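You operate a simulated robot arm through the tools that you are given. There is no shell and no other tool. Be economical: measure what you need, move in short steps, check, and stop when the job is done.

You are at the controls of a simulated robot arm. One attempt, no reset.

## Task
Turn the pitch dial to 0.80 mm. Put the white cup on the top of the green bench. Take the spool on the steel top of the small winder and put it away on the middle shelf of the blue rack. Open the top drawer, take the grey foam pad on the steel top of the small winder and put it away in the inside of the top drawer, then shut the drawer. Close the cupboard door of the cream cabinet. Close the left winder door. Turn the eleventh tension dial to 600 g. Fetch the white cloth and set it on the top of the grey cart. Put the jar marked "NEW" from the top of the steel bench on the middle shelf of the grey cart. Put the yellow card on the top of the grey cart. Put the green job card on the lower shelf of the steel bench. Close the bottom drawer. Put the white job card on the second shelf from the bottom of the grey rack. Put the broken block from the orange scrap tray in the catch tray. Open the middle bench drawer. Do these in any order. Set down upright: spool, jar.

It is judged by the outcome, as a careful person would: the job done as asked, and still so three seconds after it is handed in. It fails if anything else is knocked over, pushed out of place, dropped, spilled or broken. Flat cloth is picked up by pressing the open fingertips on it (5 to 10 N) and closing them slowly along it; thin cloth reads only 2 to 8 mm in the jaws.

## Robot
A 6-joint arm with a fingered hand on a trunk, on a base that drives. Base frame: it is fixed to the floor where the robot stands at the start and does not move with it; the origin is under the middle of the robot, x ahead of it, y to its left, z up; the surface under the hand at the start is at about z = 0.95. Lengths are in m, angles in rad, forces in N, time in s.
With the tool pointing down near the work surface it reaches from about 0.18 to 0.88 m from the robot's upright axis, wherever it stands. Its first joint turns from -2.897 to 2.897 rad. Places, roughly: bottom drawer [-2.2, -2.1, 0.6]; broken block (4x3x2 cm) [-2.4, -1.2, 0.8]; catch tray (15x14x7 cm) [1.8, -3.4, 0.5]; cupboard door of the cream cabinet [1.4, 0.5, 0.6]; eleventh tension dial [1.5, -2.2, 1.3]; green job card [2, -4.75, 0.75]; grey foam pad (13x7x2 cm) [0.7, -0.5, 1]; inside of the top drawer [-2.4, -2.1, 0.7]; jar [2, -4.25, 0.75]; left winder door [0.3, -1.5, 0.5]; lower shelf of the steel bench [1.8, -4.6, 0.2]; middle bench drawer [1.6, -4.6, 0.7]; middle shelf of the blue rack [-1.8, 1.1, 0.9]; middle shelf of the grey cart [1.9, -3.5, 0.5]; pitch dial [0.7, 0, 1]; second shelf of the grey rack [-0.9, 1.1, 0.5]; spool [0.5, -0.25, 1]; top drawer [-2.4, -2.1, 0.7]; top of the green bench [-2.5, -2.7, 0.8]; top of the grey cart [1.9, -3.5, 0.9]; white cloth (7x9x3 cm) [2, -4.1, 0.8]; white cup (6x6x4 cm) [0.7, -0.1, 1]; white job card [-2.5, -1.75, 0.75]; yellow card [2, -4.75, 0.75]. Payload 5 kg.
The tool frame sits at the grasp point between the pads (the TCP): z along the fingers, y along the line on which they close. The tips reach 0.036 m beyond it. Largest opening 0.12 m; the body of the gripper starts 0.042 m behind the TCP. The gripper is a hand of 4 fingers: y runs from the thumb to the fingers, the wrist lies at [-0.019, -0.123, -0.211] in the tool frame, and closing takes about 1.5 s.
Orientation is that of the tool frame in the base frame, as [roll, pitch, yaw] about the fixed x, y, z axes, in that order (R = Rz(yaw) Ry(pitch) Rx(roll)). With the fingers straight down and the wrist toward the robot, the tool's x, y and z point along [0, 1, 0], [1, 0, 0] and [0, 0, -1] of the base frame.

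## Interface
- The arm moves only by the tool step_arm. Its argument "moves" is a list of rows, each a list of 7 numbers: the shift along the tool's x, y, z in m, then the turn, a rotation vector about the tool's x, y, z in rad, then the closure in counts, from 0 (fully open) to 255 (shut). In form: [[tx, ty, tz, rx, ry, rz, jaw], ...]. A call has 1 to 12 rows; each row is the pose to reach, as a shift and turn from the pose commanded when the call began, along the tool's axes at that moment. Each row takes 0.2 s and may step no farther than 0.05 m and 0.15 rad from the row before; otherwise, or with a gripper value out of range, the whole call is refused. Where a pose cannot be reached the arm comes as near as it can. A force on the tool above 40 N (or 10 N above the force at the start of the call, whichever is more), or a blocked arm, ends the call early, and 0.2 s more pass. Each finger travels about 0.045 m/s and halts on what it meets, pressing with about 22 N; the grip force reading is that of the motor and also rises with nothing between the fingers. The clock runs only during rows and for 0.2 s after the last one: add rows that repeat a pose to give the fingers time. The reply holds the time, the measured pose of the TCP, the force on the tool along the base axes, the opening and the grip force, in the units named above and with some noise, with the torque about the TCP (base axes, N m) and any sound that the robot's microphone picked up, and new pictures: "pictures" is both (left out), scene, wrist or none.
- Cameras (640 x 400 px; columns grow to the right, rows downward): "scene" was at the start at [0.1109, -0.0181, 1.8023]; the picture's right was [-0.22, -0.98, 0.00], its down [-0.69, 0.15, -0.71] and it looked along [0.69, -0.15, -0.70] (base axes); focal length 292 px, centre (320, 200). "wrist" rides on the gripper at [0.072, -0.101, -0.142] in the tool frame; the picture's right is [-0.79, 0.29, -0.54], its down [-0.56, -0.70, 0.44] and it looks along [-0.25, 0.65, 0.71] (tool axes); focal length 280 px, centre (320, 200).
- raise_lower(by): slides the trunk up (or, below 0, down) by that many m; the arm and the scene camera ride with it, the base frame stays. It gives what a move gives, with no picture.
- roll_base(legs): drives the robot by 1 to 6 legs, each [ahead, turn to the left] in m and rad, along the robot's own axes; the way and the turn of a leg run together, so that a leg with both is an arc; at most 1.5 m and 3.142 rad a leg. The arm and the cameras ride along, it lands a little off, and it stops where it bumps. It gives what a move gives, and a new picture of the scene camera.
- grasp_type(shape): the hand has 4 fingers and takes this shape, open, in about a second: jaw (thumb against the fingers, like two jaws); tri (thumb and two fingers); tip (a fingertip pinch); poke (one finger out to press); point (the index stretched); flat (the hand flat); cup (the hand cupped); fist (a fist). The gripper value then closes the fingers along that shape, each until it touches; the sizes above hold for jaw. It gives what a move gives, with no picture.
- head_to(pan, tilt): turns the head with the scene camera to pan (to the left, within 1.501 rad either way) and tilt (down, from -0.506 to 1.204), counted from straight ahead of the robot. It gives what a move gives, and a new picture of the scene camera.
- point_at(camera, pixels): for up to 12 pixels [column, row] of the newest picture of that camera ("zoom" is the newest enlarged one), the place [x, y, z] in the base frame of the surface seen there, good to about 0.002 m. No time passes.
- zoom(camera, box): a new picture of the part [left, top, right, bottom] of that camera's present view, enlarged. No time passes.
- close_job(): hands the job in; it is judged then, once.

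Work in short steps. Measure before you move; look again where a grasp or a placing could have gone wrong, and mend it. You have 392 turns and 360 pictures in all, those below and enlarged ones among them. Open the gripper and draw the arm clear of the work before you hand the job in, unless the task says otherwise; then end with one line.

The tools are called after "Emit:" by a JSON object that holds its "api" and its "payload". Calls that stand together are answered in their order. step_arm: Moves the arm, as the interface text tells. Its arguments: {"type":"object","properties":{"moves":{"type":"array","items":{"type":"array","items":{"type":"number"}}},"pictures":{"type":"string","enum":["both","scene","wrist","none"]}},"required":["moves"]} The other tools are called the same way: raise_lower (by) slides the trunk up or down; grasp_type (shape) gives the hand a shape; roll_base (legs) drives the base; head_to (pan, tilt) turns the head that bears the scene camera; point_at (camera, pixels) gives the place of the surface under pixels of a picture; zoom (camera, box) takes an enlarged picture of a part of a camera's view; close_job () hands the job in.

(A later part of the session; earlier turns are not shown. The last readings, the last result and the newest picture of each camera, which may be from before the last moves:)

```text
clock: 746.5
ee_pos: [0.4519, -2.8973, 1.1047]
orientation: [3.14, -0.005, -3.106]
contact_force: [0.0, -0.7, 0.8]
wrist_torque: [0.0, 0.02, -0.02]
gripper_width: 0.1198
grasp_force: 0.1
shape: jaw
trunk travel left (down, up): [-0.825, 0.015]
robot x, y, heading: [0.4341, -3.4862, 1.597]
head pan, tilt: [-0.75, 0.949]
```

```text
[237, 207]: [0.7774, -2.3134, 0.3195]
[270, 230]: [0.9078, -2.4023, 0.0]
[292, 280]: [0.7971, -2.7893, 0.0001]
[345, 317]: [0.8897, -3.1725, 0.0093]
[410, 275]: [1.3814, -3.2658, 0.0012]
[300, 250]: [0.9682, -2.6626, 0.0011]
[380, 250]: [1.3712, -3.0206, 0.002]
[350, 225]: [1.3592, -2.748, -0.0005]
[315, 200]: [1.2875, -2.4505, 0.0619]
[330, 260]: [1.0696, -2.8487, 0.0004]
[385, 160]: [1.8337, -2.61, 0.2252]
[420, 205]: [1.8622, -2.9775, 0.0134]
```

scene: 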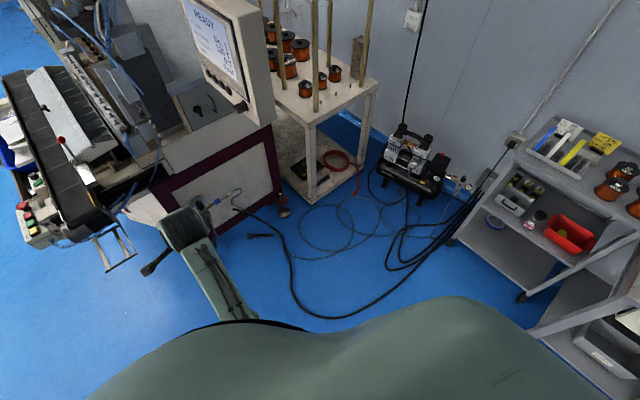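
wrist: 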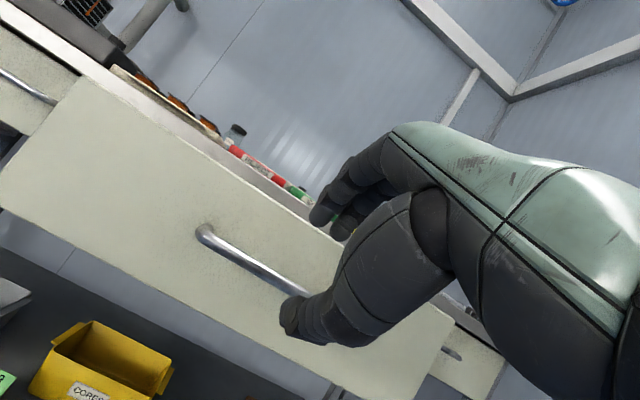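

The dial can only be reached from the south, so the base must roll over the thin floor hoses (≤1.3 cm). I go slowly to about (1.35,-3.12).

Emit:
{"api": "roll_base", "payload": {"legs": [[0, -1.215], [0.5, 0]]}}

Emit:
{"api": "roll_base", "payload": {"legs": [[0.48, 0], [0, 1.0]]}}

Emit:
{"api": "head_to", "payload": {"pan": 0.0, "tilt": 0.45}}

```text
clock: 753.2
ee_pos: [1.4516, -3.1121, 1.1058]
orientation: [3.141, -0.006, 1.961]
contact_force: [-1.2, 0.0, 1.1]
wrist_torque: [-0.01, -0.03, 0.0]
gripper_width: 0.1198
grasp_force: 0.0
shape: jaw
trunk travel left (down, up): [-0.825, 0.015]
robot x, y, heading: [0.8991, -3.297, 0.377]
head pan, tilt: [-0.75, 0.949]
```

scene: 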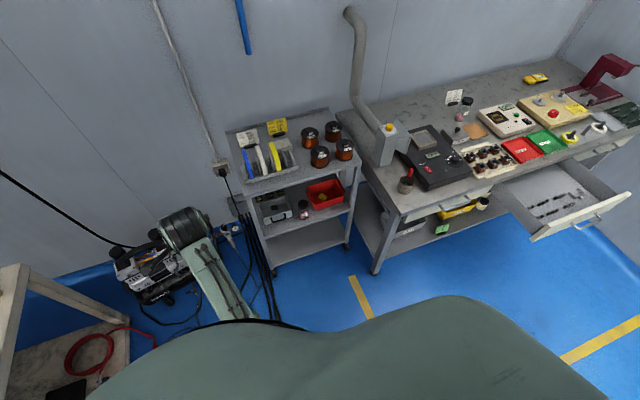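

```text
clock: 759.3
ee_pos: [1.4872, -2.5523, 1.1046]
orientation: [3.14, -0.007, 2.964]
contact_force: [-0.4, 0.1, -0.1]
wrist_torque: [0.01, 0.01, 0.02]
gripper_width: 0.1197
grasp_force: 0.0
shape: jaw
trunk travel left (down, up): [-0.825, 0.015]
robot x, y, heading: [1.3467, -3.1226, 1.378]
head pan, tilt: [-0.75, 0.949]
```

scene: 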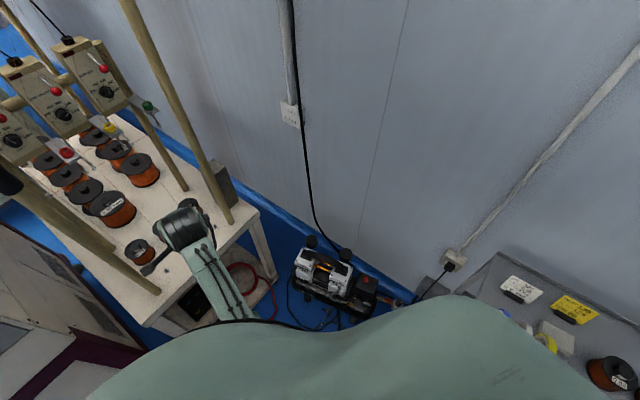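

```text
clock: 760.4
ee_pos: [1.4868, -2.552, 1.1042]
orientation: [3.14, -0.006, 2.963]
contact_force: [-0.5, 0.2, 0.1]
wrist_torque: [-0.01, 0.01, 0.02]
gripper_width: 0.1197
grasp_force: 0.0
shape: jaw
trunk travel left (down, up): [-0.825, 0.015]
robot x, y, heading: [1.3447, -3.1252, 1.379]
head pan, tilt: [0.0, 0.45]
```

scene: 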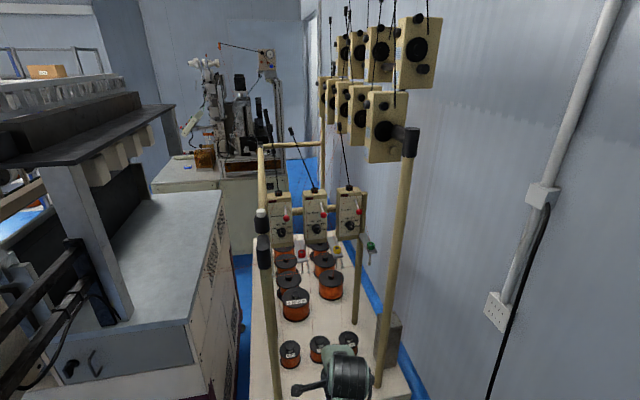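

No bump. The trio with dials is right ahead at (280–350, 220). Zoom in and measure.

Emit:
{"api": "zoom", "payload": {"camera": "scene", "box": [260, 180, 388, 270]}}

Emit:
{"api": "point_at", "payload": {"camera": "zoom", "pixels": [[270, 235], [270, 225], [270, 245], [255, 235], [285, 235], [295, 180], [270, 150], [440, 220], [105, 240], [380, 345], [90, 340], [225, 90]]}}

```text
4.44 times, centred on (324, 225) of scene
```

zoom: 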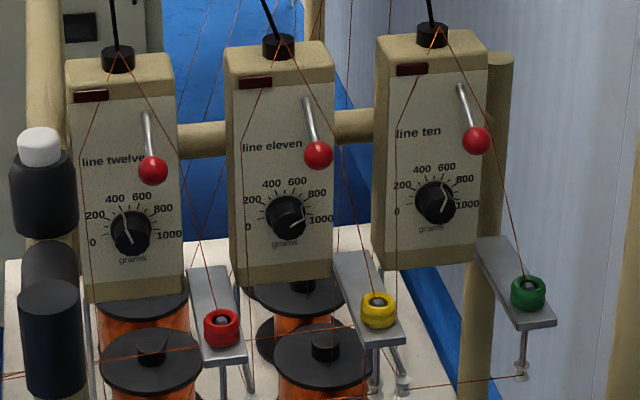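

```text
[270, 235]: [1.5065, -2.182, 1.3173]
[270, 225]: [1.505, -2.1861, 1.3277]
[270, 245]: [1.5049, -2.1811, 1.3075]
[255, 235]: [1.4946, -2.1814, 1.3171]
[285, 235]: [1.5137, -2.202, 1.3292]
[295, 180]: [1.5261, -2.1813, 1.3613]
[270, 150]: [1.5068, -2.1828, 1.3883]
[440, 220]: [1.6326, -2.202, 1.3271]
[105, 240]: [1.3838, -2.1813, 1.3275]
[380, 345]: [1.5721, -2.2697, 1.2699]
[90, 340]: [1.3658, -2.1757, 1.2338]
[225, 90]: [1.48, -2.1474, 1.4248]
```

"line eleven" is the middle unit. Zoom further on its dial.

Emit:
{"api": "zoom", "payload": {"camera": "scene", "box": [302, 208, 342, 240]}}

Emit:
{"api": "point_at", "payload": {"camera": "zoom", "pixels": [[300, 210], [250, 210], [350, 215], [300, 160], [305, 265], [365, 235], [330, 215], [210, 215], [240, 150], [275, 120], [325, 115], [372, 145]]}}

```text
12.50 times, centred on (322, 224) of scene
```

zoom: 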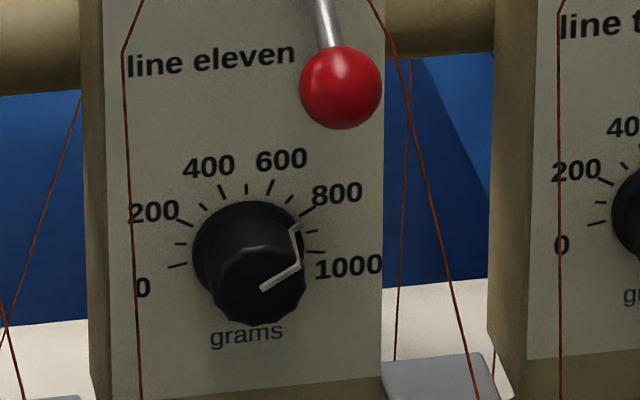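

```text
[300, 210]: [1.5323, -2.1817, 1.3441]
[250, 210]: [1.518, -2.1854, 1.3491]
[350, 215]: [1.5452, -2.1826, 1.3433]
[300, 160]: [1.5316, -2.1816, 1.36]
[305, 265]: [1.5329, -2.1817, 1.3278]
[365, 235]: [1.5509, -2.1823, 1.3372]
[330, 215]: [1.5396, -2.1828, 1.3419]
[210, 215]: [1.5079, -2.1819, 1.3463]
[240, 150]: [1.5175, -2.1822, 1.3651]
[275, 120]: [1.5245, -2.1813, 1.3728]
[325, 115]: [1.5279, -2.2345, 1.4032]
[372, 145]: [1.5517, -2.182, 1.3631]
```

I measure ticks and the pointer on the panel plane.

Emit:
{"api": "point_at", "payload": {"camera": "zoom", "pixels": [[178, 265], [185, 222], [222, 191], [270, 186], [308, 209], [316, 251], [265, 287], [297, 267], [295, 235], [250, 320], [215, 285], [303, 290]]}}

```text
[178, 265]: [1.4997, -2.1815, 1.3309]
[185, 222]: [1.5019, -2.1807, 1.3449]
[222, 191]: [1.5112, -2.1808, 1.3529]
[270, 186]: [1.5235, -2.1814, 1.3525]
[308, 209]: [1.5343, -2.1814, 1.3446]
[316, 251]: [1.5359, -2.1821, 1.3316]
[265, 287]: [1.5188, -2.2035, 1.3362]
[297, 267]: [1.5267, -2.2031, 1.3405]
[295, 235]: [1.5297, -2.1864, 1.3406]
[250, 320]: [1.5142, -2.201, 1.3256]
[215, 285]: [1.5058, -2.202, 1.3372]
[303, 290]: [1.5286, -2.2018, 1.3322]
```

Dial: centre (1.518, z 1.3355), knob r 11 mm, protruding to y -2.203; pointer at 29° = 800; 600 is at 71°, so turn 42° counter-clockwise as seen from here. I take "tip" shape, raise and tilt the hand forward.

Emit:
{"api": "grasp_type", "payload": {"shape": "tip"}}

Emit:
{"api": "step_arm", "payload": {"moves": [[0, 0, -0.015, -0.14, 0, 0, 100], [0, 0, -0.03, -0.28, 0, 0, 140], [0, 0, -0.045, -0.42, 0, 0, 140], [0, 0, -0.06, -0.56, 0, 0, 140], [0, 0, -0.075, -0.7, 0, 0, 140], [0, 0, -0.09, -0.84, 0, 0, 140], [0, 0, -0.105, -0.98, 0, 0, 140], [0, 0, -0.12, -1.12, 0, 0, 140], [0, 0, -0.135, -1.26, 0, 0, 140], [0, 0, -0.15, -1.4, 0, 0, 140], [0, 0, -0.16, -1.5, 0, 0, 140], [0, 0, -0.17, -1.57, 0, 0, 140]]}}

```text
clock: 761.3
ee_pos: [1.4869, -2.5542, 1.1043]
orientation: [3.14, -0.005, 2.963]
contact_force: [-0.1, -0.5, 0.7]
wrist_torque: [0.0, 0.01, -0.04]
gripper_width: 0.1198
grasp_force: 0.1
shape: tip
trunk travel left (down, up): [-0.825, 0.015]
robot x, y, heading: [1.3452, -3.1238, 1.374]
head pan, tilt: [0.0, 0.45]
```

```text
clock: 764.1
ee_pos: [1.4667, -2.5403, 1.2558]
orientation: [1.627, 0.262, 2.942]
contact_force: [-0.2, 1.3, -0.4]
wrist_torque: [0.0, -0.02, -0.01]
gripper_width: 0.0547
grasp_force: 0.0
shape: tip
out of reach, approached as far as the arm can: row 9, 10
trunk travel left (down, up): [-0.825, 0.015]
robot x, y, heading: [1.3438, -3.1205, 1.382]
head pan, tilt: [0.0, 0.45]
stopped in row 12: the arm was blocked; the commanded pose is now the measured one
```

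scene: 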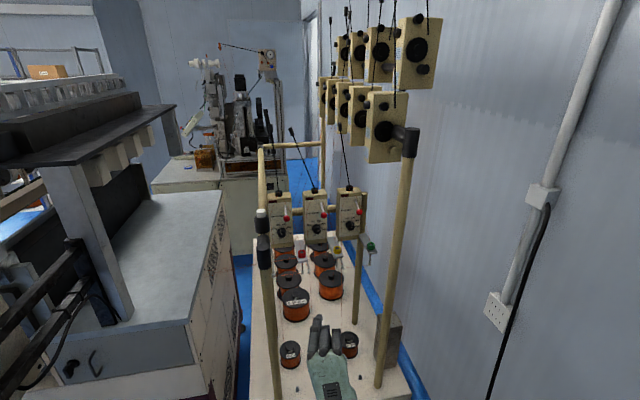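
wrist: 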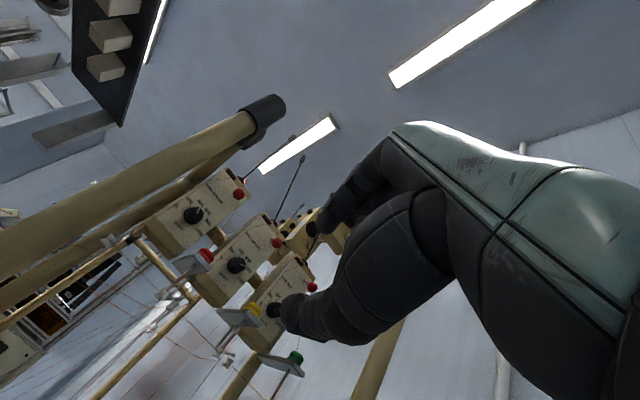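

Tool now points forward, leaning 14° west. I first straighten its yaw, then roll it clockwise in two calls.

Emit:
{"api": "step_arm", "payload": {"moves": [[0, 0, 0, -0.02, 0.07, 0, 140], [0, 0, 0, -0.04, 0.14, 0, 140], [0, 0, 0, -0.055, 0.206, 0, 140]], "pictures": "none"}}

Emit:
{"api": "step_arm", "payload": {"moves": [[0, 0, 0, 0, 0, 0.13, 140], [0, 0, 0, 0, 0, 0.26, 140], [0, 0, 0, 0, 0, 0.39, 140], [0, 0, 0, 0, 0, 0.52, 140], [0, 0, 0, 0, 0, 0.65, 140], [0, 0, 0, 0, 0, 0.78, 140], [0, 0, 0, 0, 0, 0.91, 140], [0, 0, 0, 0, 0, 1.04, 140]], "pictures": "scene"}}

```text
clock: 764.9
ee_pos: [1.4654, -2.5411, 1.2549]
orientation: [1.627, 0.251, -3.126]
contact_force: [-0.6, -0.3, -0.7]
wrist_torque: [0.02, 0.0, 0.04]
gripper_width: 0.0546
grasp_force: 0.1
shape: tip
trunk travel left (down, up): [-0.825, 0.015]
robot x, y, heading: [1.3467, -3.1231, 1.377]
head pan, tilt: [0.0, 0.45]
```

```text
clock: 766.7
ee_pos: [1.5136, -2.5501, 1.2491]
orientation: [1.768, -0.636, 3.108]
contact_force: [0.7, -0.2, 0.2]
wrist_torque: [-0.01, -0.01, 0.0]
gripper_width: 0.0542
grasp_force: 0.1
shape: tip
out of reach, approached as far as the arm can: row 5, 6, 7, 8
trunk travel left (down, up): [-0.825, 0.015]
robot x, y, heading: [1.3495, -3.1197, 1.382]
head pan, tilt: [0.0, 0.45]
```

scene: 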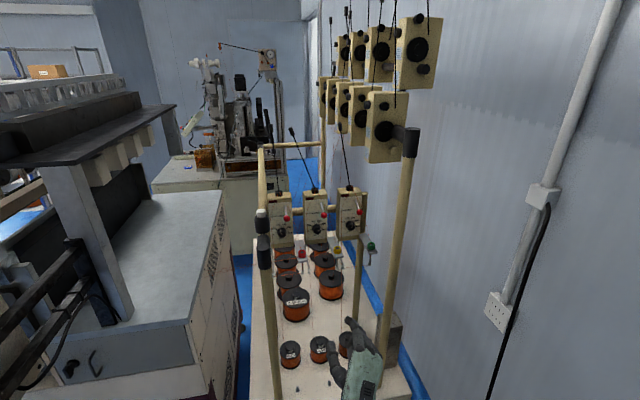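

Nearly there (36° roll). Now move to the pre-approach point (1.518,-2.30,1.3355) while straightening the axis.

Emit:
{"api": "step_arm", "payload": {"moves": [[0.009, 0.019, 0.039, -0.03, 0.005, 0, 140], [0.018, 0.038, 0.077, -0.06, 0.009, 0, 140], [0.028, 0.057, 0.116, -0.09, 0.014, 0, 140], [0.037, 0.076, 0.155, -0.12, 0.018, 0, 140], [0.046, 0.096, 0.193, -0.15, 0.023, 0, 140], [0.0551, 0.1146, 0.232, -0.176, 0.0276, 0, 140], [0.0551, 0.1146, 0.232, -0.176, 0.0276, 0, 140]]}}

```text
clock: 768.2
ee_pos: [1.5559, -2.2939, 1.2459]
orientation: [1.971, -0.925, 2.784]
contact_force: [1.2, -3.5, -16.5]
wrist_torque: [-0.35, 0.41, -0.05]
gripper_width: 0.0478
grasp_force: 0.0
shape: tip
out of reach, approached as far as the arm can: row 1, 2, 3, 4, 5
trunk travel left (down, up): [-0.825, 0.015]
robot x, y, heading: [1.3441, -3.1245, 1.378]
head pan, tilt: [0.0, 0.45]
stopped in row 7: the force on the tool passed its limit at 49 N (the readings are from after the stop); the commanded pose is now the measured one
```

scene: 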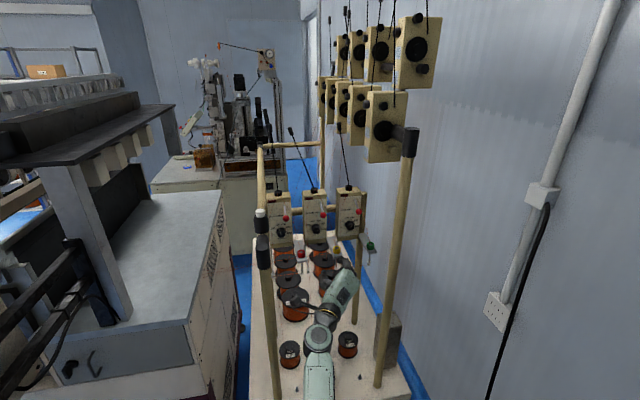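
wrist: 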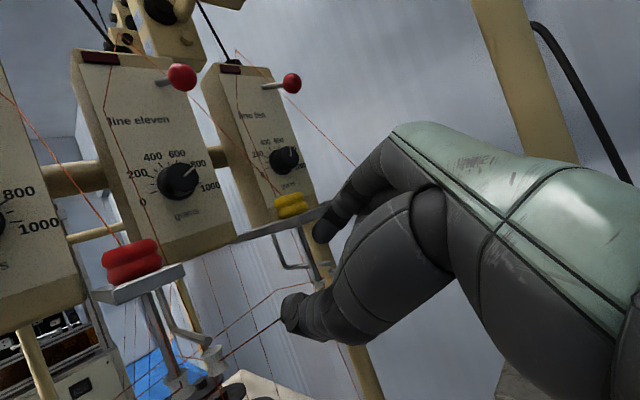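

The arm could not follow upward and the hand pressed under the yellow bead's bracket (16 N). I ease down and back out.

Emit:
{"api": "step_arm", "payload": {"moves": [[-0.012, -0.008, 0.0035, 0, 0, 0, 140], [-0.022, -0.014, -0.02, 0, 0, 0, 140], [-0.031, -0.019, -0.05, 0, 0, 0, 140], [-0.041, -0.024, -0.085, 0, 0, 0, 140], [-0.05, -0.03, -0.12, 0, 0, 0, 140]]}}

Emit:
{"api": "zoom", "payload": {"camera": "scene", "box": [260, 180, 388, 270]}}

```text
clock: 769.4
ee_pos: [1.5547, -2.4268, 1.2265]
orientation: [1.952, -0.925, 2.803]
contact_force: [-0.4, -0.6, 0.1]
wrist_torque: [-0.03, -0.01, 0.0]
gripper_width: 0.054
grasp_force: 0.0
shape: tip
trunk travel left (down, up): [-0.825, 0.015]
robot x, y, heading: [1.3447, -3.1228, 1.379]
head pan, tilt: [0.0, 0.45]
```

scene: 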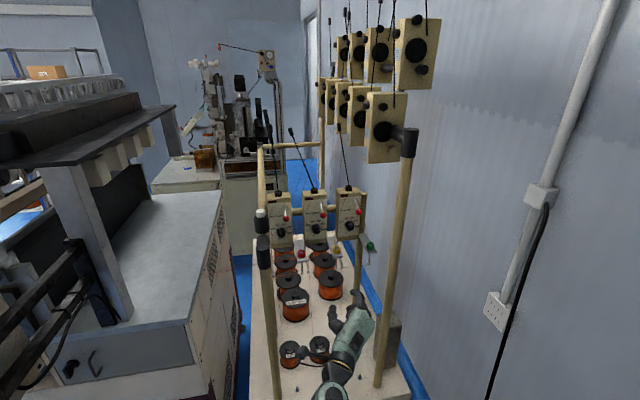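
wrist: 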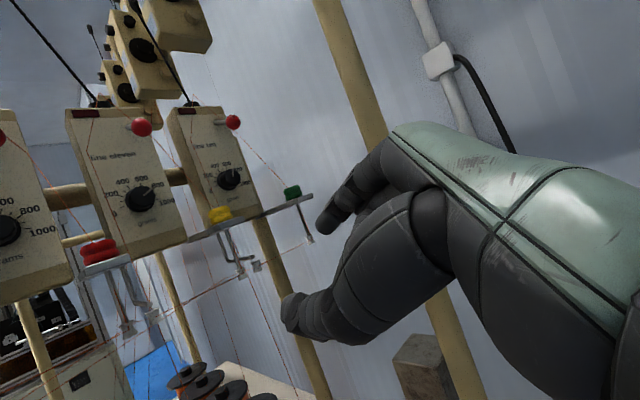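

```text
4.44 times, centred on (324, 225) of scene
```

zoom: 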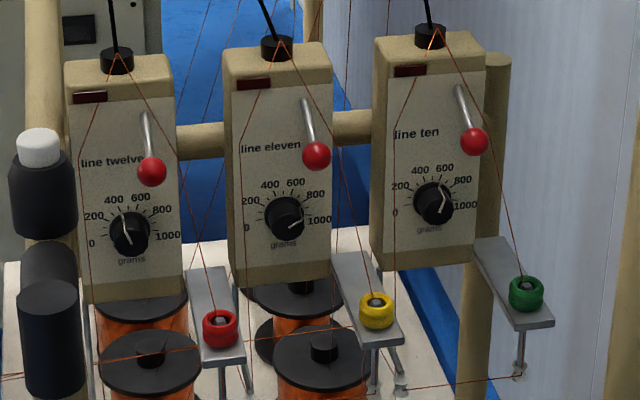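

Nothing was displaced. The arm geometry needs a lower shoulder. I back the base 0.22, lower the trunk 0.35, then raise the hand with the arm.

Emit:
{"api": "roll_base", "payload": {"legs": [[-0.22, 0]]}}

Emit:
{"api": "raise_lower", "payload": {"by": -0.35}}

Emit:
{"api": "step_arm", "payload": {"moves": [[0.036, 0.025, -0.0105, 0, 0, 0, 140], [0.072, 0.05, -0.021, 0, 0, 0, 140], [0.108, 0.075, -0.0315, 0, 0, 0, 140], [0.144, 0.1, -0.042, 0, 0, 0, 140], [0.18, 0.125, -0.0525, 0, 0, 0, 140], [0.216, 0.15, -0.063, 0, 0, 0, 140], [0.252, 0.175, -0.0735, 0, 0, 0, 140]]}}

```text
clock: 771.2
ee_pos: [1.5108, -2.6407, 1.2239]
orientation: [1.954, -0.922, 2.802]
contact_force: [-0.2, 0.0, 0.7]
wrist_torque: [0.01, 0.0, -0.04]
gripper_width: 0.0542
grasp_force: 0.1
shape: tip
trunk travel left (down, up): [-0.825, 0.015]
robot x, y, heading: [1.3067, -3.3388, 1.382]
head pan, tilt: [0.0, 0.45]
```

scene: 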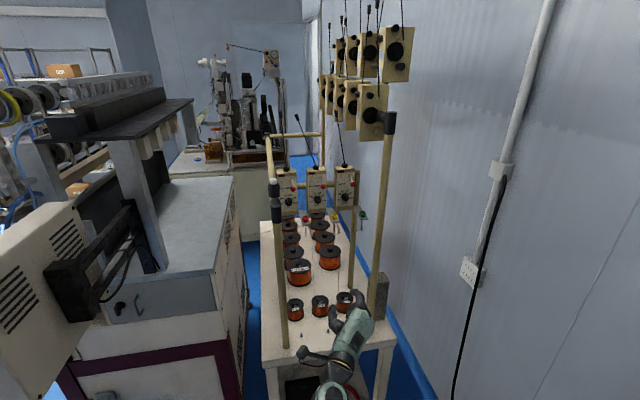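

```text
clock: 774.7
ee_pos: [1.5109, -2.6417, 0.8759]
orientation: [1.954, -0.923, 2.802]
contact_force: [0.0, -0.4, -0.6]
wrist_torque: [0.02, 0.01, -0.01]
gripper_width: 0.0541
grasp_force: 0.0
shape: tip
trunk travel left (down, up): [-0.475, 0.365]
robot x, y, heading: [1.3065, -3.342, 1.379]
head pan, tilt: [0.0, 0.45]
```

```text
clock: 776.3
ee_pos: [1.5079, -2.643, 1.1904]
orientation: [1.96, -0.925, 2.798]
contact_force: [0.2, 0.8, 0.6]
wrist_torque: [0.01, -0.04, 0.0]
gripper_width: 0.0538
grasp_force: 0.1
shape: tip
trunk travel left (down, up): [-0.475, 0.365]
robot x, y, heading: [1.3057, -3.344, 1.376]
head pan, tilt: [0.0, 0.45]
```

scene: 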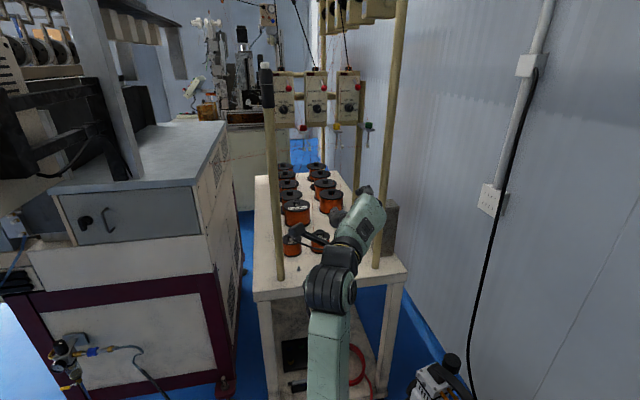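
wrist: 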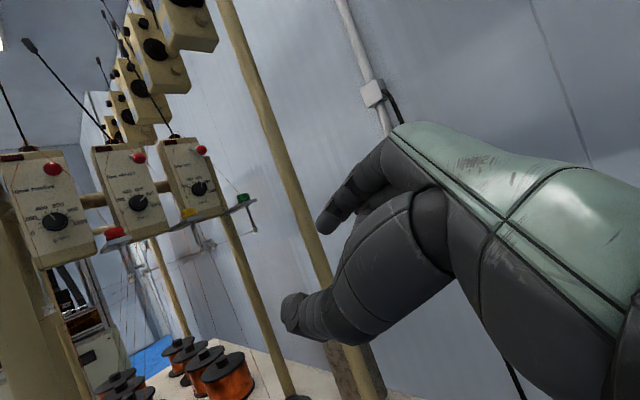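

Works now. Raise to z 1.335 and straighten the axis to point due north.

Emit:
{"api": "step_arm", "payload": {"moves": [[0.028, 0.022, -0.0085, -0.027, 0.053, 0, 140], [0.055, 0.044, -0.017, -0.054, 0.105, 0, 140], [0.083, 0.066, -0.025, -0.08, 0.158, 0, 140], [0.11, 0.0886, -0.0336, -0.107, 0.21, 0, 140], [0.11, 0.0886, -0.0336, -0.107, 0.21, 0, 140]], "pictures": "none"}}

```text
clock: 777.5
ee_pos: [1.5178, -2.6449, 1.3353]
orientation: [1.561, -0.962, -3.129]
contact_force: [0.1, 0.5, 0.1]
wrist_torque: [-0.01, -0.04, -0.04]
gripper_width: 0.0539
grasp_force: 0.1
shape: tip
trunk travel left (down, up): [-0.475, 0.365]
robot x, y, heading: [1.3038, -3.3437, 1.38]
head pan, tilt: [0.0, 0.45]
```

Aligned exactly. Drive 0.2 ahead, then correct x and stop at y≈-2.30.

Emit:
{"api": "roll_base", "payload": {"legs": [[0.2, 0]]}}

Emit:
{"api": "step_arm", "payload": {"moves": [[0.011, -0.015, 0.02, 0, 0, 0, 140], [0.0217, -0.031, 0.05, 0, 0, 0, 140], [0.0217, -0.031, 0.09, 0, 0, 0, 140], [0.0217, -0.031, 0.11, 0, 0, 0, 140], [0.0217, -0.031, 0.11, 0, 0, 0, 140]]}}

```text
clock: 779.1
ee_pos: [1.5602, -2.4509, 1.3354]
orientation: [1.561, -0.964, -3.132]
contact_force: [1.1, 0.0, 1.1]
wrist_torque: [0.02, -0.02, 0.02]
gripper_width: 0.0541
grasp_force: 0.0
shape: tip
trunk travel left (down, up): [-0.475, 0.365]
robot x, y, heading: [1.338, -3.1511, 1.379]
head pan, tilt: [0.0, 0.45]
```

scene: 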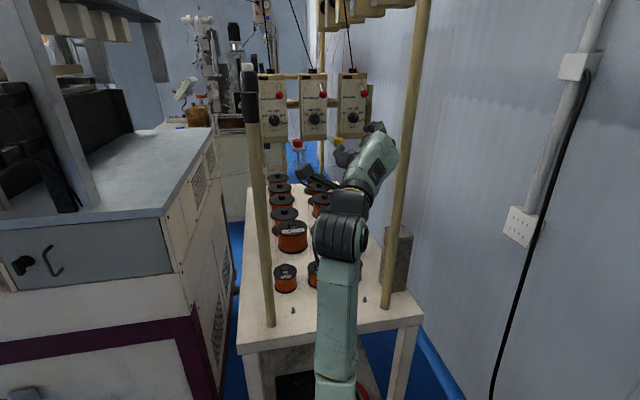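

```text
clock: 780.4
ee_pos: [1.5223, -2.3413, 1.338]
orientation: [1.559, -0.963, -3.129]
contact_force: [-0.1, 0.5, -0.1]
wrist_torque: [-0.07, -0.01, 0.02]
gripper_width: 0.0542
grasp_force: 0.1
shape: tip
trunk travel left (down, up): [-0.475, 0.365]
robot x, y, heading: [1.3366, -3.1452, 1.375]
head pan, tilt: [0.0, 0.45]
```

scene: 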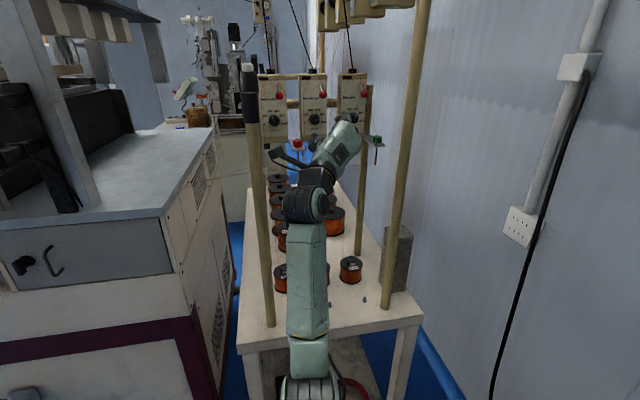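
wrist: 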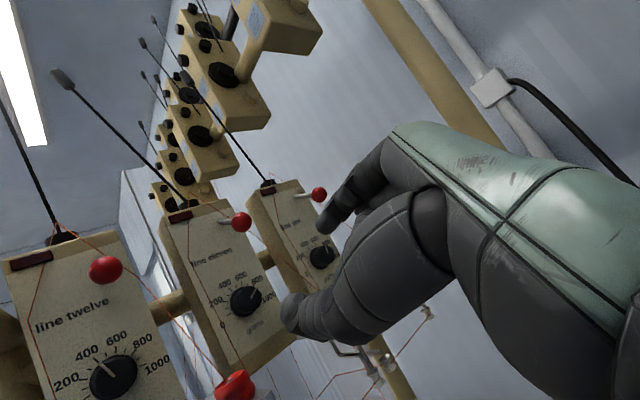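

To keep the palm clear of the yellow bead's bracket I roll the hand a further +0.73 rad now, so that the turning motion ends in this present (safe) roll.

Emit:
{"api": "step_arm", "payload": {"moves": [[0, 0, -0.02, 0, 0, 0.12, 140], [0, 0, -0.02, 0, 0, 0.24, 140], [0, 0, -0.02, 0, 0, 0.36, 140], [0, 0, -0.02, 0, 0, 0.48, 140], [0, 0, -0.02, 0, 0, 0.6, 140], [0, 0, -0.02, 0, 0, 0.73, 140], [0, 0, -0.02, 0, 0, 0.73, 140]]}}

```text
clock: 782.0
ee_pos: [1.5215, -2.3617, 1.337]
orientation: [-1.531, -1.447, -0.039]
contact_force: [-0.7, 0.9, -0.5]
wrist_torque: [0.01, -0.02, -0.01]
gripper_width: 0.0541
grasp_force: 0.0
shape: tip
trunk travel left (down, up): [-0.475, 0.365]
robot x, y, heading: [1.3423, -3.1461, 1.376]
head pan, tilt: [0.0, 0.45]
```

scene: 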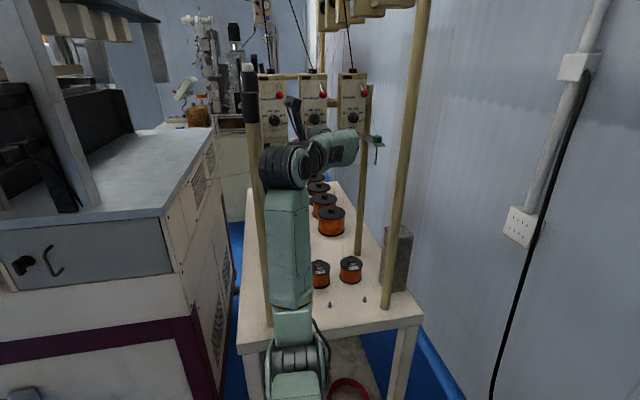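
wrist: 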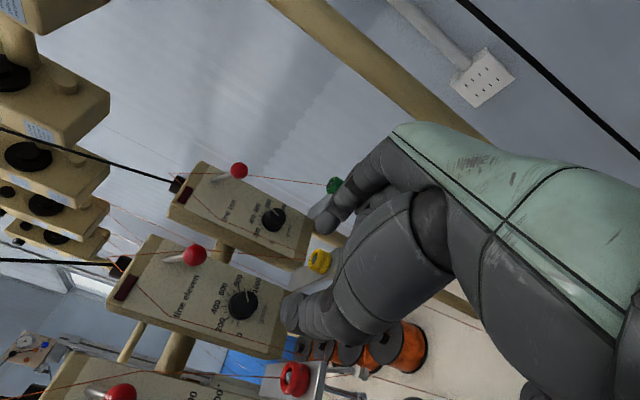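

Roll reached. I re-measure the knob from the wrist camera.

Emit:
{"api": "zoom", "payload": {"camera": "wrist", "box": [195, 265, 295, 340]}}

Emit:
{"api": "point_at", "payload": {"camera": "zoom", "pixels": [[305, 215], [300, 165], [350, 245], [250, 250], [310, 290], [345, 185], [320, 260], [330, 200]]}}

```text
5.33 times, centred on (245, 302) of wrist
```

zoom: 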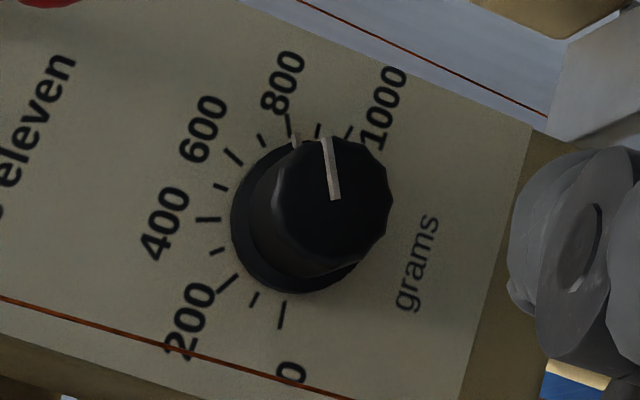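

```text
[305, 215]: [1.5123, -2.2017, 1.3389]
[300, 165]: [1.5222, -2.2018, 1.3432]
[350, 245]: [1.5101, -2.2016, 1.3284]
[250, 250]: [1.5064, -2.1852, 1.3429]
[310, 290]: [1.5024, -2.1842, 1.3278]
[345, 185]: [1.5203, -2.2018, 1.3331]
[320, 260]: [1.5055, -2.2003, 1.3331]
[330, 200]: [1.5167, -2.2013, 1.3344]
```

Pointer is exactly on 800. Advance 0.138 with a small correction.

Emit:
{"api": "step_arm", "payload": {"moves": [[-0.002, -0.004, 0.03, 0, 0, 0, 140], [-0.002, -0.004, 0.06, 0, 0, 0, 140], [-0.002, -0.004, 0.09, 0, 0, 0, 140], [-0.002, -0.004, 0.115, 0, 0, 0, 140], [-0.002, -0.004, 0.13, 0, 0, 0, 140], [-0.002, -0.004, 0.138, 0, 0, 0, 140]], "pictures": "wrist"}}

```text
clock: 783.4
ee_pos: [1.5161, -2.2234, 1.3351]
orientation: [-1.528, -1.448, -0.042]
contact_force: [-0.3, 0.3, 0.0]
wrist_torque: [0.03, 0.02, 0.02]
gripper_width: 0.054
grasp_force: 0.1
shape: tip
trunk travel left (down, up): [-0.475, 0.365]
robot x, y, heading: [1.3422, -3.1465, 1.376]
head pan, tilt: [0.0, 0.45]
```

wrist: 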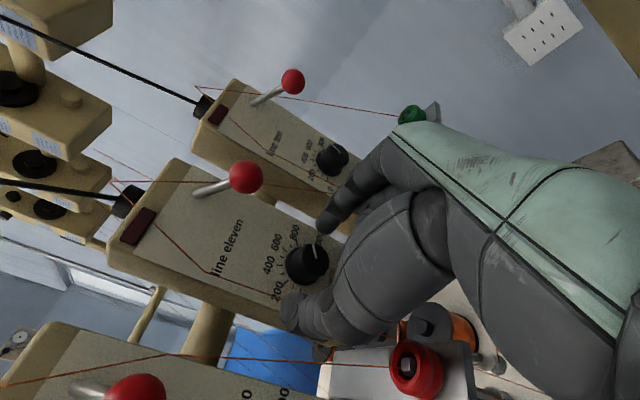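

Knob sits between thumb and index, no contact force. Close.

Emit:
{"api": "step_arm", "payload": {"moves": [[0, 0, 0, 0, 0, 0, 170], [0, 0, 0, 0, 0, 0, 200], [0, 0, 0, 0, 0, 0, 230], [0, 0, 0, 0, 0, 0, 255], [0, 0, 0, 0, 0, 0, 255], [0, 0, 0, 0, 0, 0, 255]], "pictures": "wrist"}}

Emit:
{"api": "zoom", "payload": {"camera": "wrist", "box": [250, 220, 370, 310]}}

```text
clock: 784.8
ee_pos: [1.5161, -2.2237, 1.3349]
orientation: [-1.53, -1.447, -0.039]
contact_force: [0.6, 0.4, 0.4]
wrist_torque: [0.02, 0.0, -0.01]
gripper_width: 0.0197
grasp_force: 22.4
shape: tip
trunk travel left (down, up): [-0.475, 0.365]
robot x, y, heading: [1.3401, -3.1458, 1.375]
head pan, tilt: [0.0, 0.45]
```

wrist: 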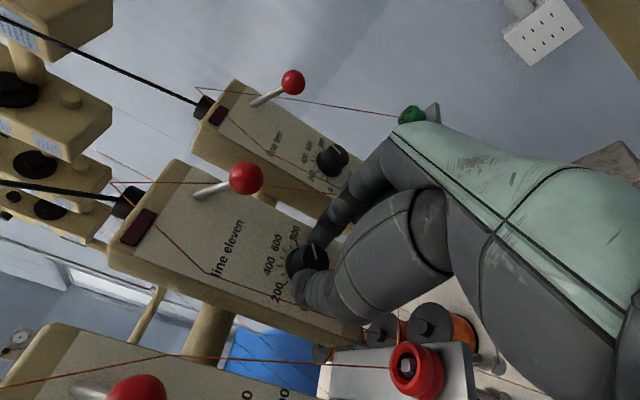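

```text
4.44 times, centred on (310, 265) of wrist
```

zoom: 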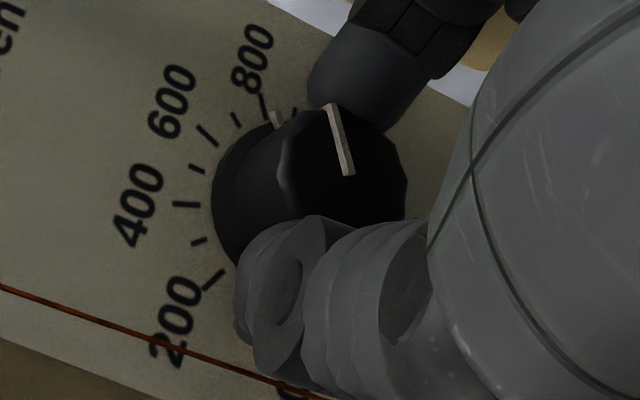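

Gripped (20 mm). Turn −0.74 rad.

Emit:
{"api": "step_arm", "payload": {"moves": [[0, 0, 0, 0, 0, -0.12, 255], [0, 0, 0, 0, 0, -0.24, 255], [0, 0, 0, 0, 0, -0.36, 255], [0, 0, 0, 0, 0, -0.48, 255], [0, 0, 0, 0, 0, -0.6, 255], [0, 0, 0, 0, 0, -0.7, 255], [0, 0, 0, 0, 0, -0.74, 255], [0, 0, 0, 0, 0, -0.74, 255]], "pictures": "wrist"}}

Emit:
{"api": "zoom", "payload": {"camera": "wrist", "box": [250, 220, 370, 310]}}

```text
clock: 786.5
ee_pos: [1.5157, -2.2243, 1.3345]
orientation: [1.559, -0.952, -3.13]
contact_force: [-3.1, 0.5, -2.0]
wrist_torque: [-0.04, 0.0, 0.09]
gripper_width: 0.0195
grasp_force: 21.7
shape: tip
trunk travel left (down, up): [-0.475, 0.365]
robot x, y, heading: [1.3447, -3.1529, 1.378]
head pan, tilt: [0.0, 0.45]
```

wrist: 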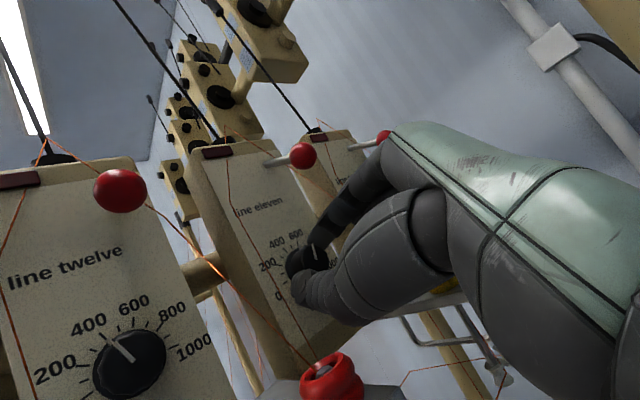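

```text
4.44 times, centred on (310, 265) of wrist
```

zoom: 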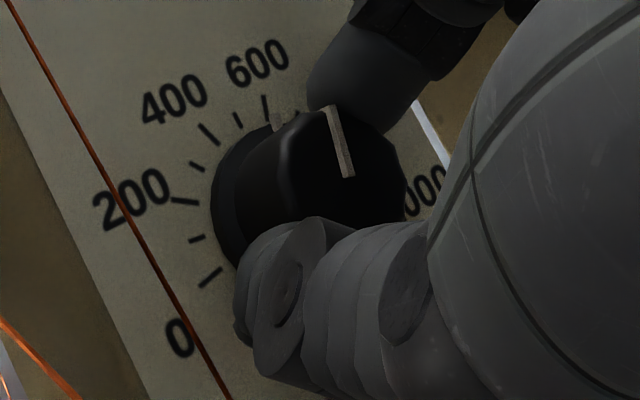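

Emit:
{"api": "point_at", "payload": {"camera": "zoom", "pixels": [[332, 110], [347, 172], [264, 108], [275, 118], [205, 133]]}}

```text
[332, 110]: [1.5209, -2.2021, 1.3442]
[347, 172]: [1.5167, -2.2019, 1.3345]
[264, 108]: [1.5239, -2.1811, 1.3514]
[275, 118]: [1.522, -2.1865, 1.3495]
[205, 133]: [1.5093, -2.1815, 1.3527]
```

Pointer is at the 600 tick (~69°). Release and withdraw straight south.

Emit:
{"api": "step_arm", "payload": {"moves": [[0, 0, 0, 0, 0, 0, 200], [0, 0, 0, 0, 0, 0, 160], [0, 0, 0, 0, 0, 0, 140], [0, 0, 0, 0, 0, 0, 140], [0, 0, -0.03, 0, 0, 0, 140], [0, 0, -0.07, 0, 0, 0, 140], [0, 0, -0.11, 0, 0, 0, 140]], "pictures": "wrist"}}

Emit:
{"api": "zoom", "payload": {"camera": "wrist", "box": [180, 240, 300, 340]}}

```text
clock: 788.1
ee_pos: [1.5174, -2.3364, 1.338]
orientation: [1.556, -0.952, -3.13]
contact_force: [0.1, -1.3, 0.3]
wrist_torque: [0.0, -0.05, 0.03]
gripper_width: 0.0538
grasp_force: 0.1
shape: tip
trunk travel left (down, up): [-0.475, 0.365]
robot x, y, heading: [1.3417, -3.1503, 1.375]
head pan, tilt: [0.0, 0.45]
```

wrist: 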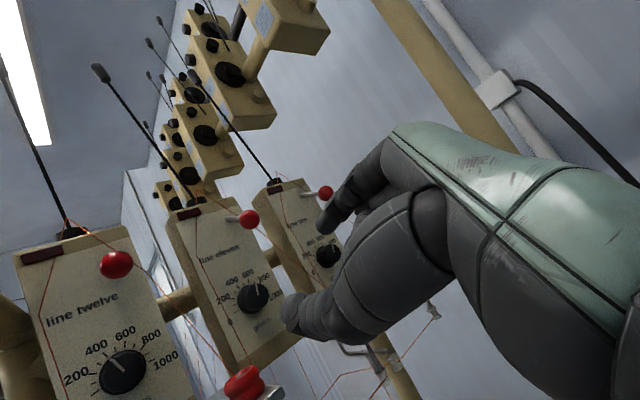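

```text
4.00 times, centred on (240, 290) of wrist
```

zoom: 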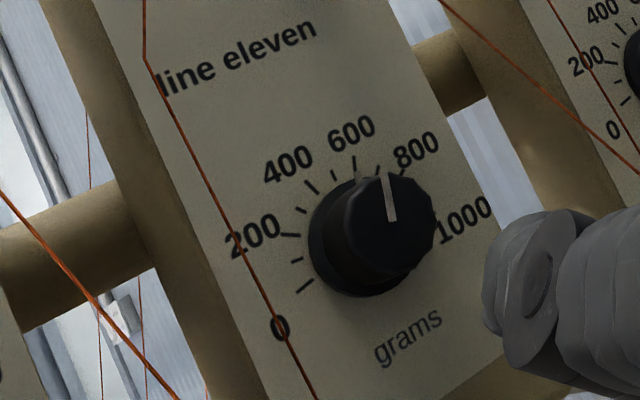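

The side mark lines up with the 600 tick. Done; now back the base out, restore the hand. Drive back 0.35 and swing west.

Emit:
{"api": "roll_base", "payload": {"legs": [[-0.3, 0]]}}

Emit:
{"api": "step_arm", "payload": {"moves": [[0, 0, 0, 0, 0, -0.14, 140], [0, 0, 0, 0, 0, -0.28, 140], [0, 0, 0, 0, 0, -0.42, 140], [0, 0, 0, 0, 0, -0.56, 140], [0, 0, 0, 0, 0, -0.7, 140], [0, 0, 0, 0, 0, -0.84, 140], [0, 0, 0, 0, 0, -0.95, 140]], "pictures": "none"}}

```text
clock: 790.4
ee_pos: [1.4607, -2.6294, 1.3364]
orientation: [1.562, -0.953, -3.139]
contact_force: [0.6, -0.5, -0.1]
wrist_torque: [0.01, -0.01, 0.01]
gripper_width: 0.0537
grasp_force: 0.0
shape: tip
trunk travel left (down, up): [-0.475, 0.365]
robot x, y, heading: [1.283, -3.4463, 1.375]
head pan, tilt: [0.0, 0.45]
```

scene: 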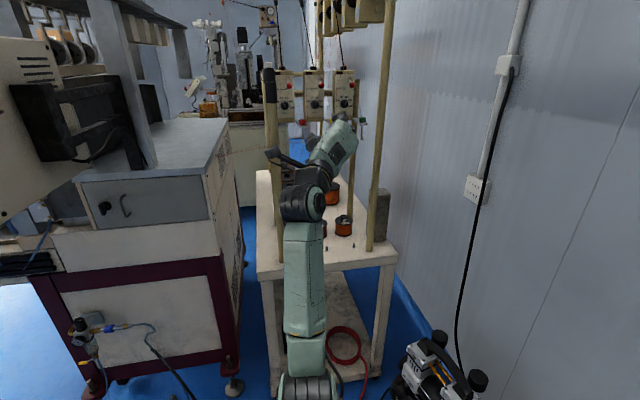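

```text
clock: 792.0
ee_pos: [1.4036, -2.6272, 1.3515]
orientation: [1.415, -0.171, 3.028]
contact_force: [-0.7, 0.1, -0.1]
wrist_torque: [0.0, 0.04, -0.05]
gripper_width: 0.0539
grasp_force: 0.0
shape: tip
out of reach, approached as far as the arm can: row 4, 5, 6, 7
trunk travel left (down, up): [-0.475, 0.365]
robot x, y, heading: [1.2799, -3.4435, 1.373]
head pan, tilt: [0.0, 0.45]
```

I bring the hand back to pointing down and retract before turning (the winder's screen is near).

Emit:
{"api": "step_arm", "payload": {"moves": [[0, 0, -0.04, 0.1, 0, 0, 100], [0, 0, -0.08, 0.2, 0, 0, 0], [0, 0, -0.12, 0.34, 0, 0, 0], [0, 0, -0.16, 0.48, 0, 0, 0], [0, 0, -0.2, 0.62, 0, 0, 0], [0, 0, -0.22, 0.76, 0, 0, 0], [0, 0, -0.22, 0.9, 0, 0, 0], [0, 0, -0.22, 1.04, 0, 0, 0], [0, 0, -0.22, 1.18, 0, 0, 0], [0, 0, -0.22, 1.32, 0, 0, 0], [0, 0, -0.22, 1.46, 0, 0, 0], [0, 0, -0.22, 1.57, 0, 0, 0]], "pictures": "scene"}}

```text
clock: 794.5
ee_pos: [1.2449, -2.6766, 1.2556]
orientation: [2.887, -0.064, 2.891]
contact_force: [-0.3, 0.0, 0.9]
wrist_torque: [-0.04, 0.0, -0.03]
gripper_width: 0.12
grasp_force: 0.0
shape: tip
out of reach, approached as far as the arm can: row 1, 2, 3, 4, 5, 6, 7, 8, 9, 10, 11, 12
trunk travel left (down, up): [-0.475, 0.365]
robot x, y, heading: [1.2813, -3.4392, 1.371]
head pan, tilt: [0.0, 0.45]
```

scene: 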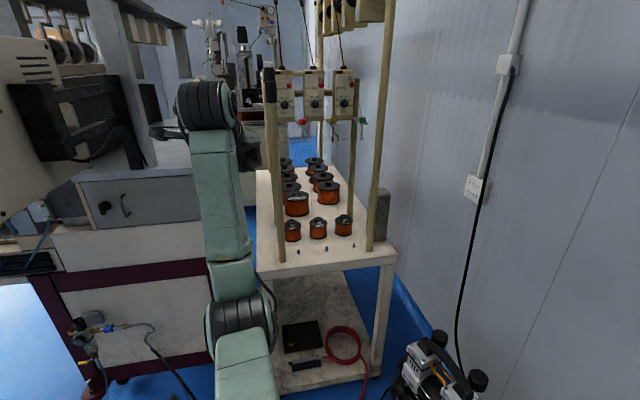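

Pull the hand back toward the robot.

Emit:
{"api": "step_arm", "payload": {"moves": [[0, -0.04, 0.02, 0.06, 0, 0, 0], [0, -0.08, 0.04, 0.12, 0, 0, 0], [0, -0.12, 0.06, 0.18, 0, 0, 0], [0, -0.16, 0.08, 0.25, 0, 0, 0], [0, -0.2, 0.1, 0.25, 0, 0, 0]], "pictures": "none"}}

Emit:
{"api": "raise_lower", "payload": {"by": 0.3}}

Emit:
{"api": "head_to", "payload": {"pan": 0.9, "tilt": 0.4}}

```text
clock: 795.8
ee_pos: [1.1775, -2.7333, 1.0216]
orientation: [3.114, -0.059, 2.891]
contact_force: [-0.1, -0.3, 0.2]
wrist_torque: [0.02, -0.01, -0.03]
gripper_width: 0.1199
grasp_force: 0.0
shape: tip
out of reach, approached as far as the arm can: row 1, 2, 3, 4, 5
trunk travel left (down, up): [-0.475, 0.365]
robot x, y, heading: [1.2823, -3.4428, 1.368]
head pan, tilt: [0.0, 0.45]
```

```text
clock: 798.8
ee_pos: [1.1791, -2.7322, 1.3197]
orientation: [3.117, -0.057, 2.89]
contact_force: [-0.2, -0.1, -0.3]
wrist_torque: [-0.03, -0.01, -0.01]
gripper_width: 0.1202
grasp_force: 0.1
shape: tip
trunk travel left (down, up): [-0.775, 0.065]
robot x, y, heading: [1.282, -3.4413, 1.369]
head pan, tilt: [0.0, 0.45]
```

```text
clock: 800.0
ee_pos: [1.1786, -2.7326, 1.3196]
orientation: [3.117, -0.057, 2.89]
contact_force: [0.6, -0.1, -0.1]
wrist_torque: [0.02, 0.01, -0.03]
gripper_width: 0.1202
grasp_force: 0.0
shape: tip
trunk travel left (down, up): [-0.775, 0.065]
robot x, y, heading: [1.2849, -3.4456, 1.372]
head pan, tilt: [0.901, 0.4]
```

scene: 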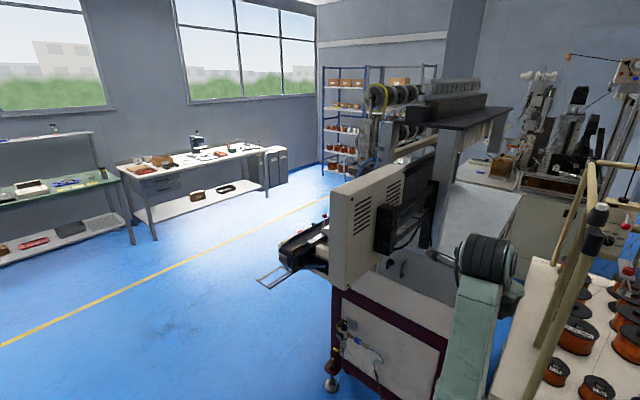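

Emit:
{"api": "point_at", "payload": {"camera": "scene", "pixels": [[365, 230], [335, 270], [405, 180], [430, 220], [485, 250], [290, 250]]}}

```text
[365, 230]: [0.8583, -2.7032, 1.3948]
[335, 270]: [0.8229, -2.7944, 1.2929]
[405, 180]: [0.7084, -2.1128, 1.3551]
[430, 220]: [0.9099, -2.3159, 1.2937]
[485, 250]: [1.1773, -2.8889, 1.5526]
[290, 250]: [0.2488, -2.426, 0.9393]
```

The screen is 0.8 m from my axis, so I back up 0.15 first, then turn left and drive west out of the hose area.

Emit:
{"api": "roll_base", "payload": {"legs": [[-0.15, 0], [0, 1.75], [1.3, 0]]}}

```text
clock: 813.2
ee_pos: [-0.7388, -3.7641, 1.3187]
orientation: [3.117, -0.056, -1.658]
contact_force: [-0.2, 0.5, -0.1]
wrist_torque: [0.03, -0.01, 0.0]
gripper_width: 0.1204
grasp_force: 0.1
shape: tip
trunk travel left (down, up): [-0.775, 0.065]
robot x, y, heading: [-0.0531, -3.5447, 3.11]
head pan, tilt: [0.901, 0.4]
```

scene: 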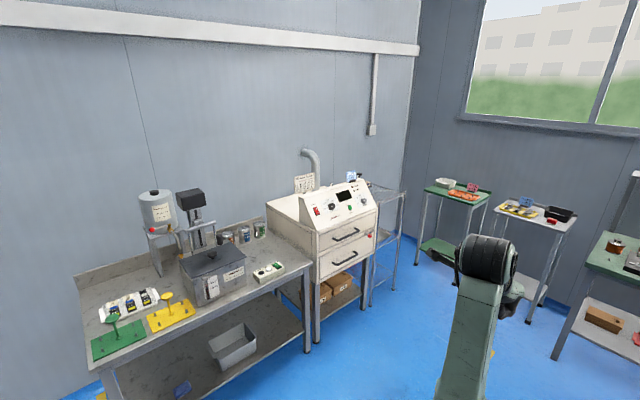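

The bumped bench's items all stand. Now to the left winder door: drive west then north to (-0.6,-1.7) and look.

Emit:
{"api": "roll_base", "payload": {"legs": [[0.55, 0], [0, -1.54], [1.3, 0], [0.6, 0]]}}

Emit:
{"api": "head_to", "payload": {"pan": -1.3, "tilt": 0.6}}

```text
clock: 831.2
ee_pos: [-0.8471, -0.9415, 1.3191]
orientation: [3.115, -0.058, 3.096]
contact_force: [-0.1, 0.1, 0.3]
wrist_torque: [0.0, -0.01, -0.02]
gripper_width: 0.12
grasp_force: 0.1
shape: tip
trunk travel left (down, up): [-0.775, 0.065]
robot x, y, heading: [-0.6022, -1.6151, 1.58]
head pan, tilt: [0.901, 0.4]
```

scene: 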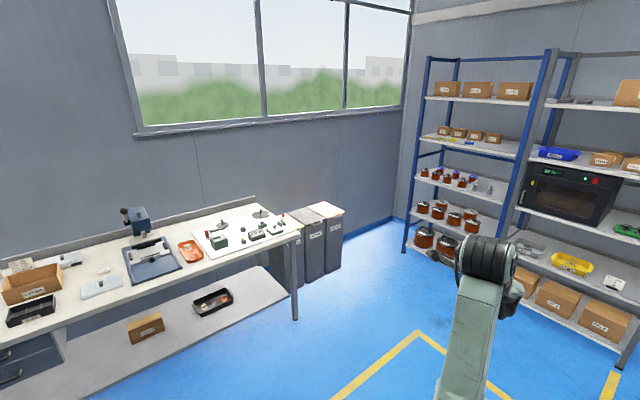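

```text
clock: 833.3
ee_pos: [-0.8478, -0.9411, 1.3197]
orientation: [3.116, -0.056, 3.095]
contact_force: [-1.1, -0.1, 0.0]
wrist_torque: [0.01, -0.04, -0.03]
gripper_width: 0.1198
grasp_force: 0.2
shape: tip
trunk travel left (down, up): [-0.775, 0.065]
robot x, y, heading: [-0.6037, -1.6157, 1.574]
head pan, tilt: [-1.3, 0.6]
```

scene: 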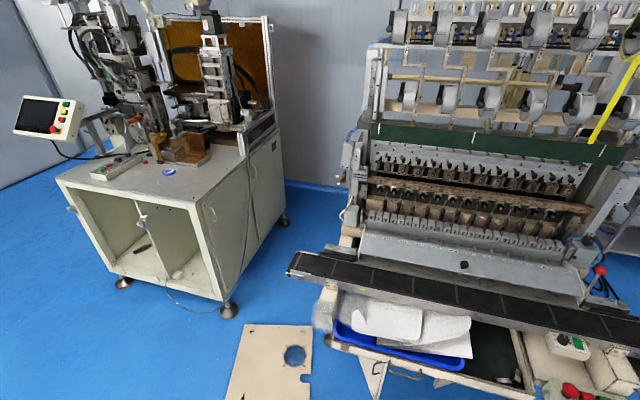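

Emit:
{"api": "head_to", "payload": {"pan": -1.45, "tilt": 0.95}}

Emit:
{"api": "zoom", "payload": {"camera": "scene", "box": [240, 80, 560, 300]}}

```text
clock: 834.1
ee_pos: [-0.8485, -0.941, 1.3188]
orientation: [3.116, -0.058, 3.094]
contact_force: [-0.4, 0.5, 0.2]
wrist_torque: [0.03, 0.0, 0.03]
gripper_width: 0.12
grasp_force: 0.1
shape: tip
trunk travel left (down, up): [-0.775, 0.065]
robot x, y, heading: [-0.6013, -1.6156, 1.579]
head pan, tilt: [-1.45, 0.949]
```

scene: 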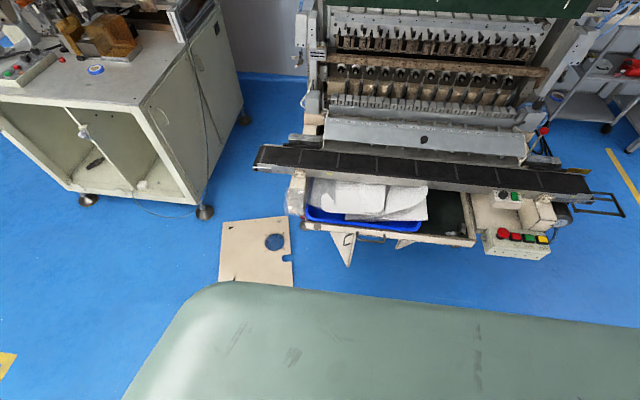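

```text
1.82 times, centred on (400, 190) of scene
```

zoom: 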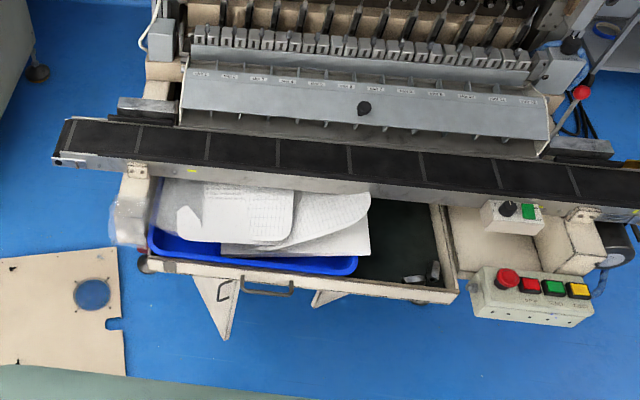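

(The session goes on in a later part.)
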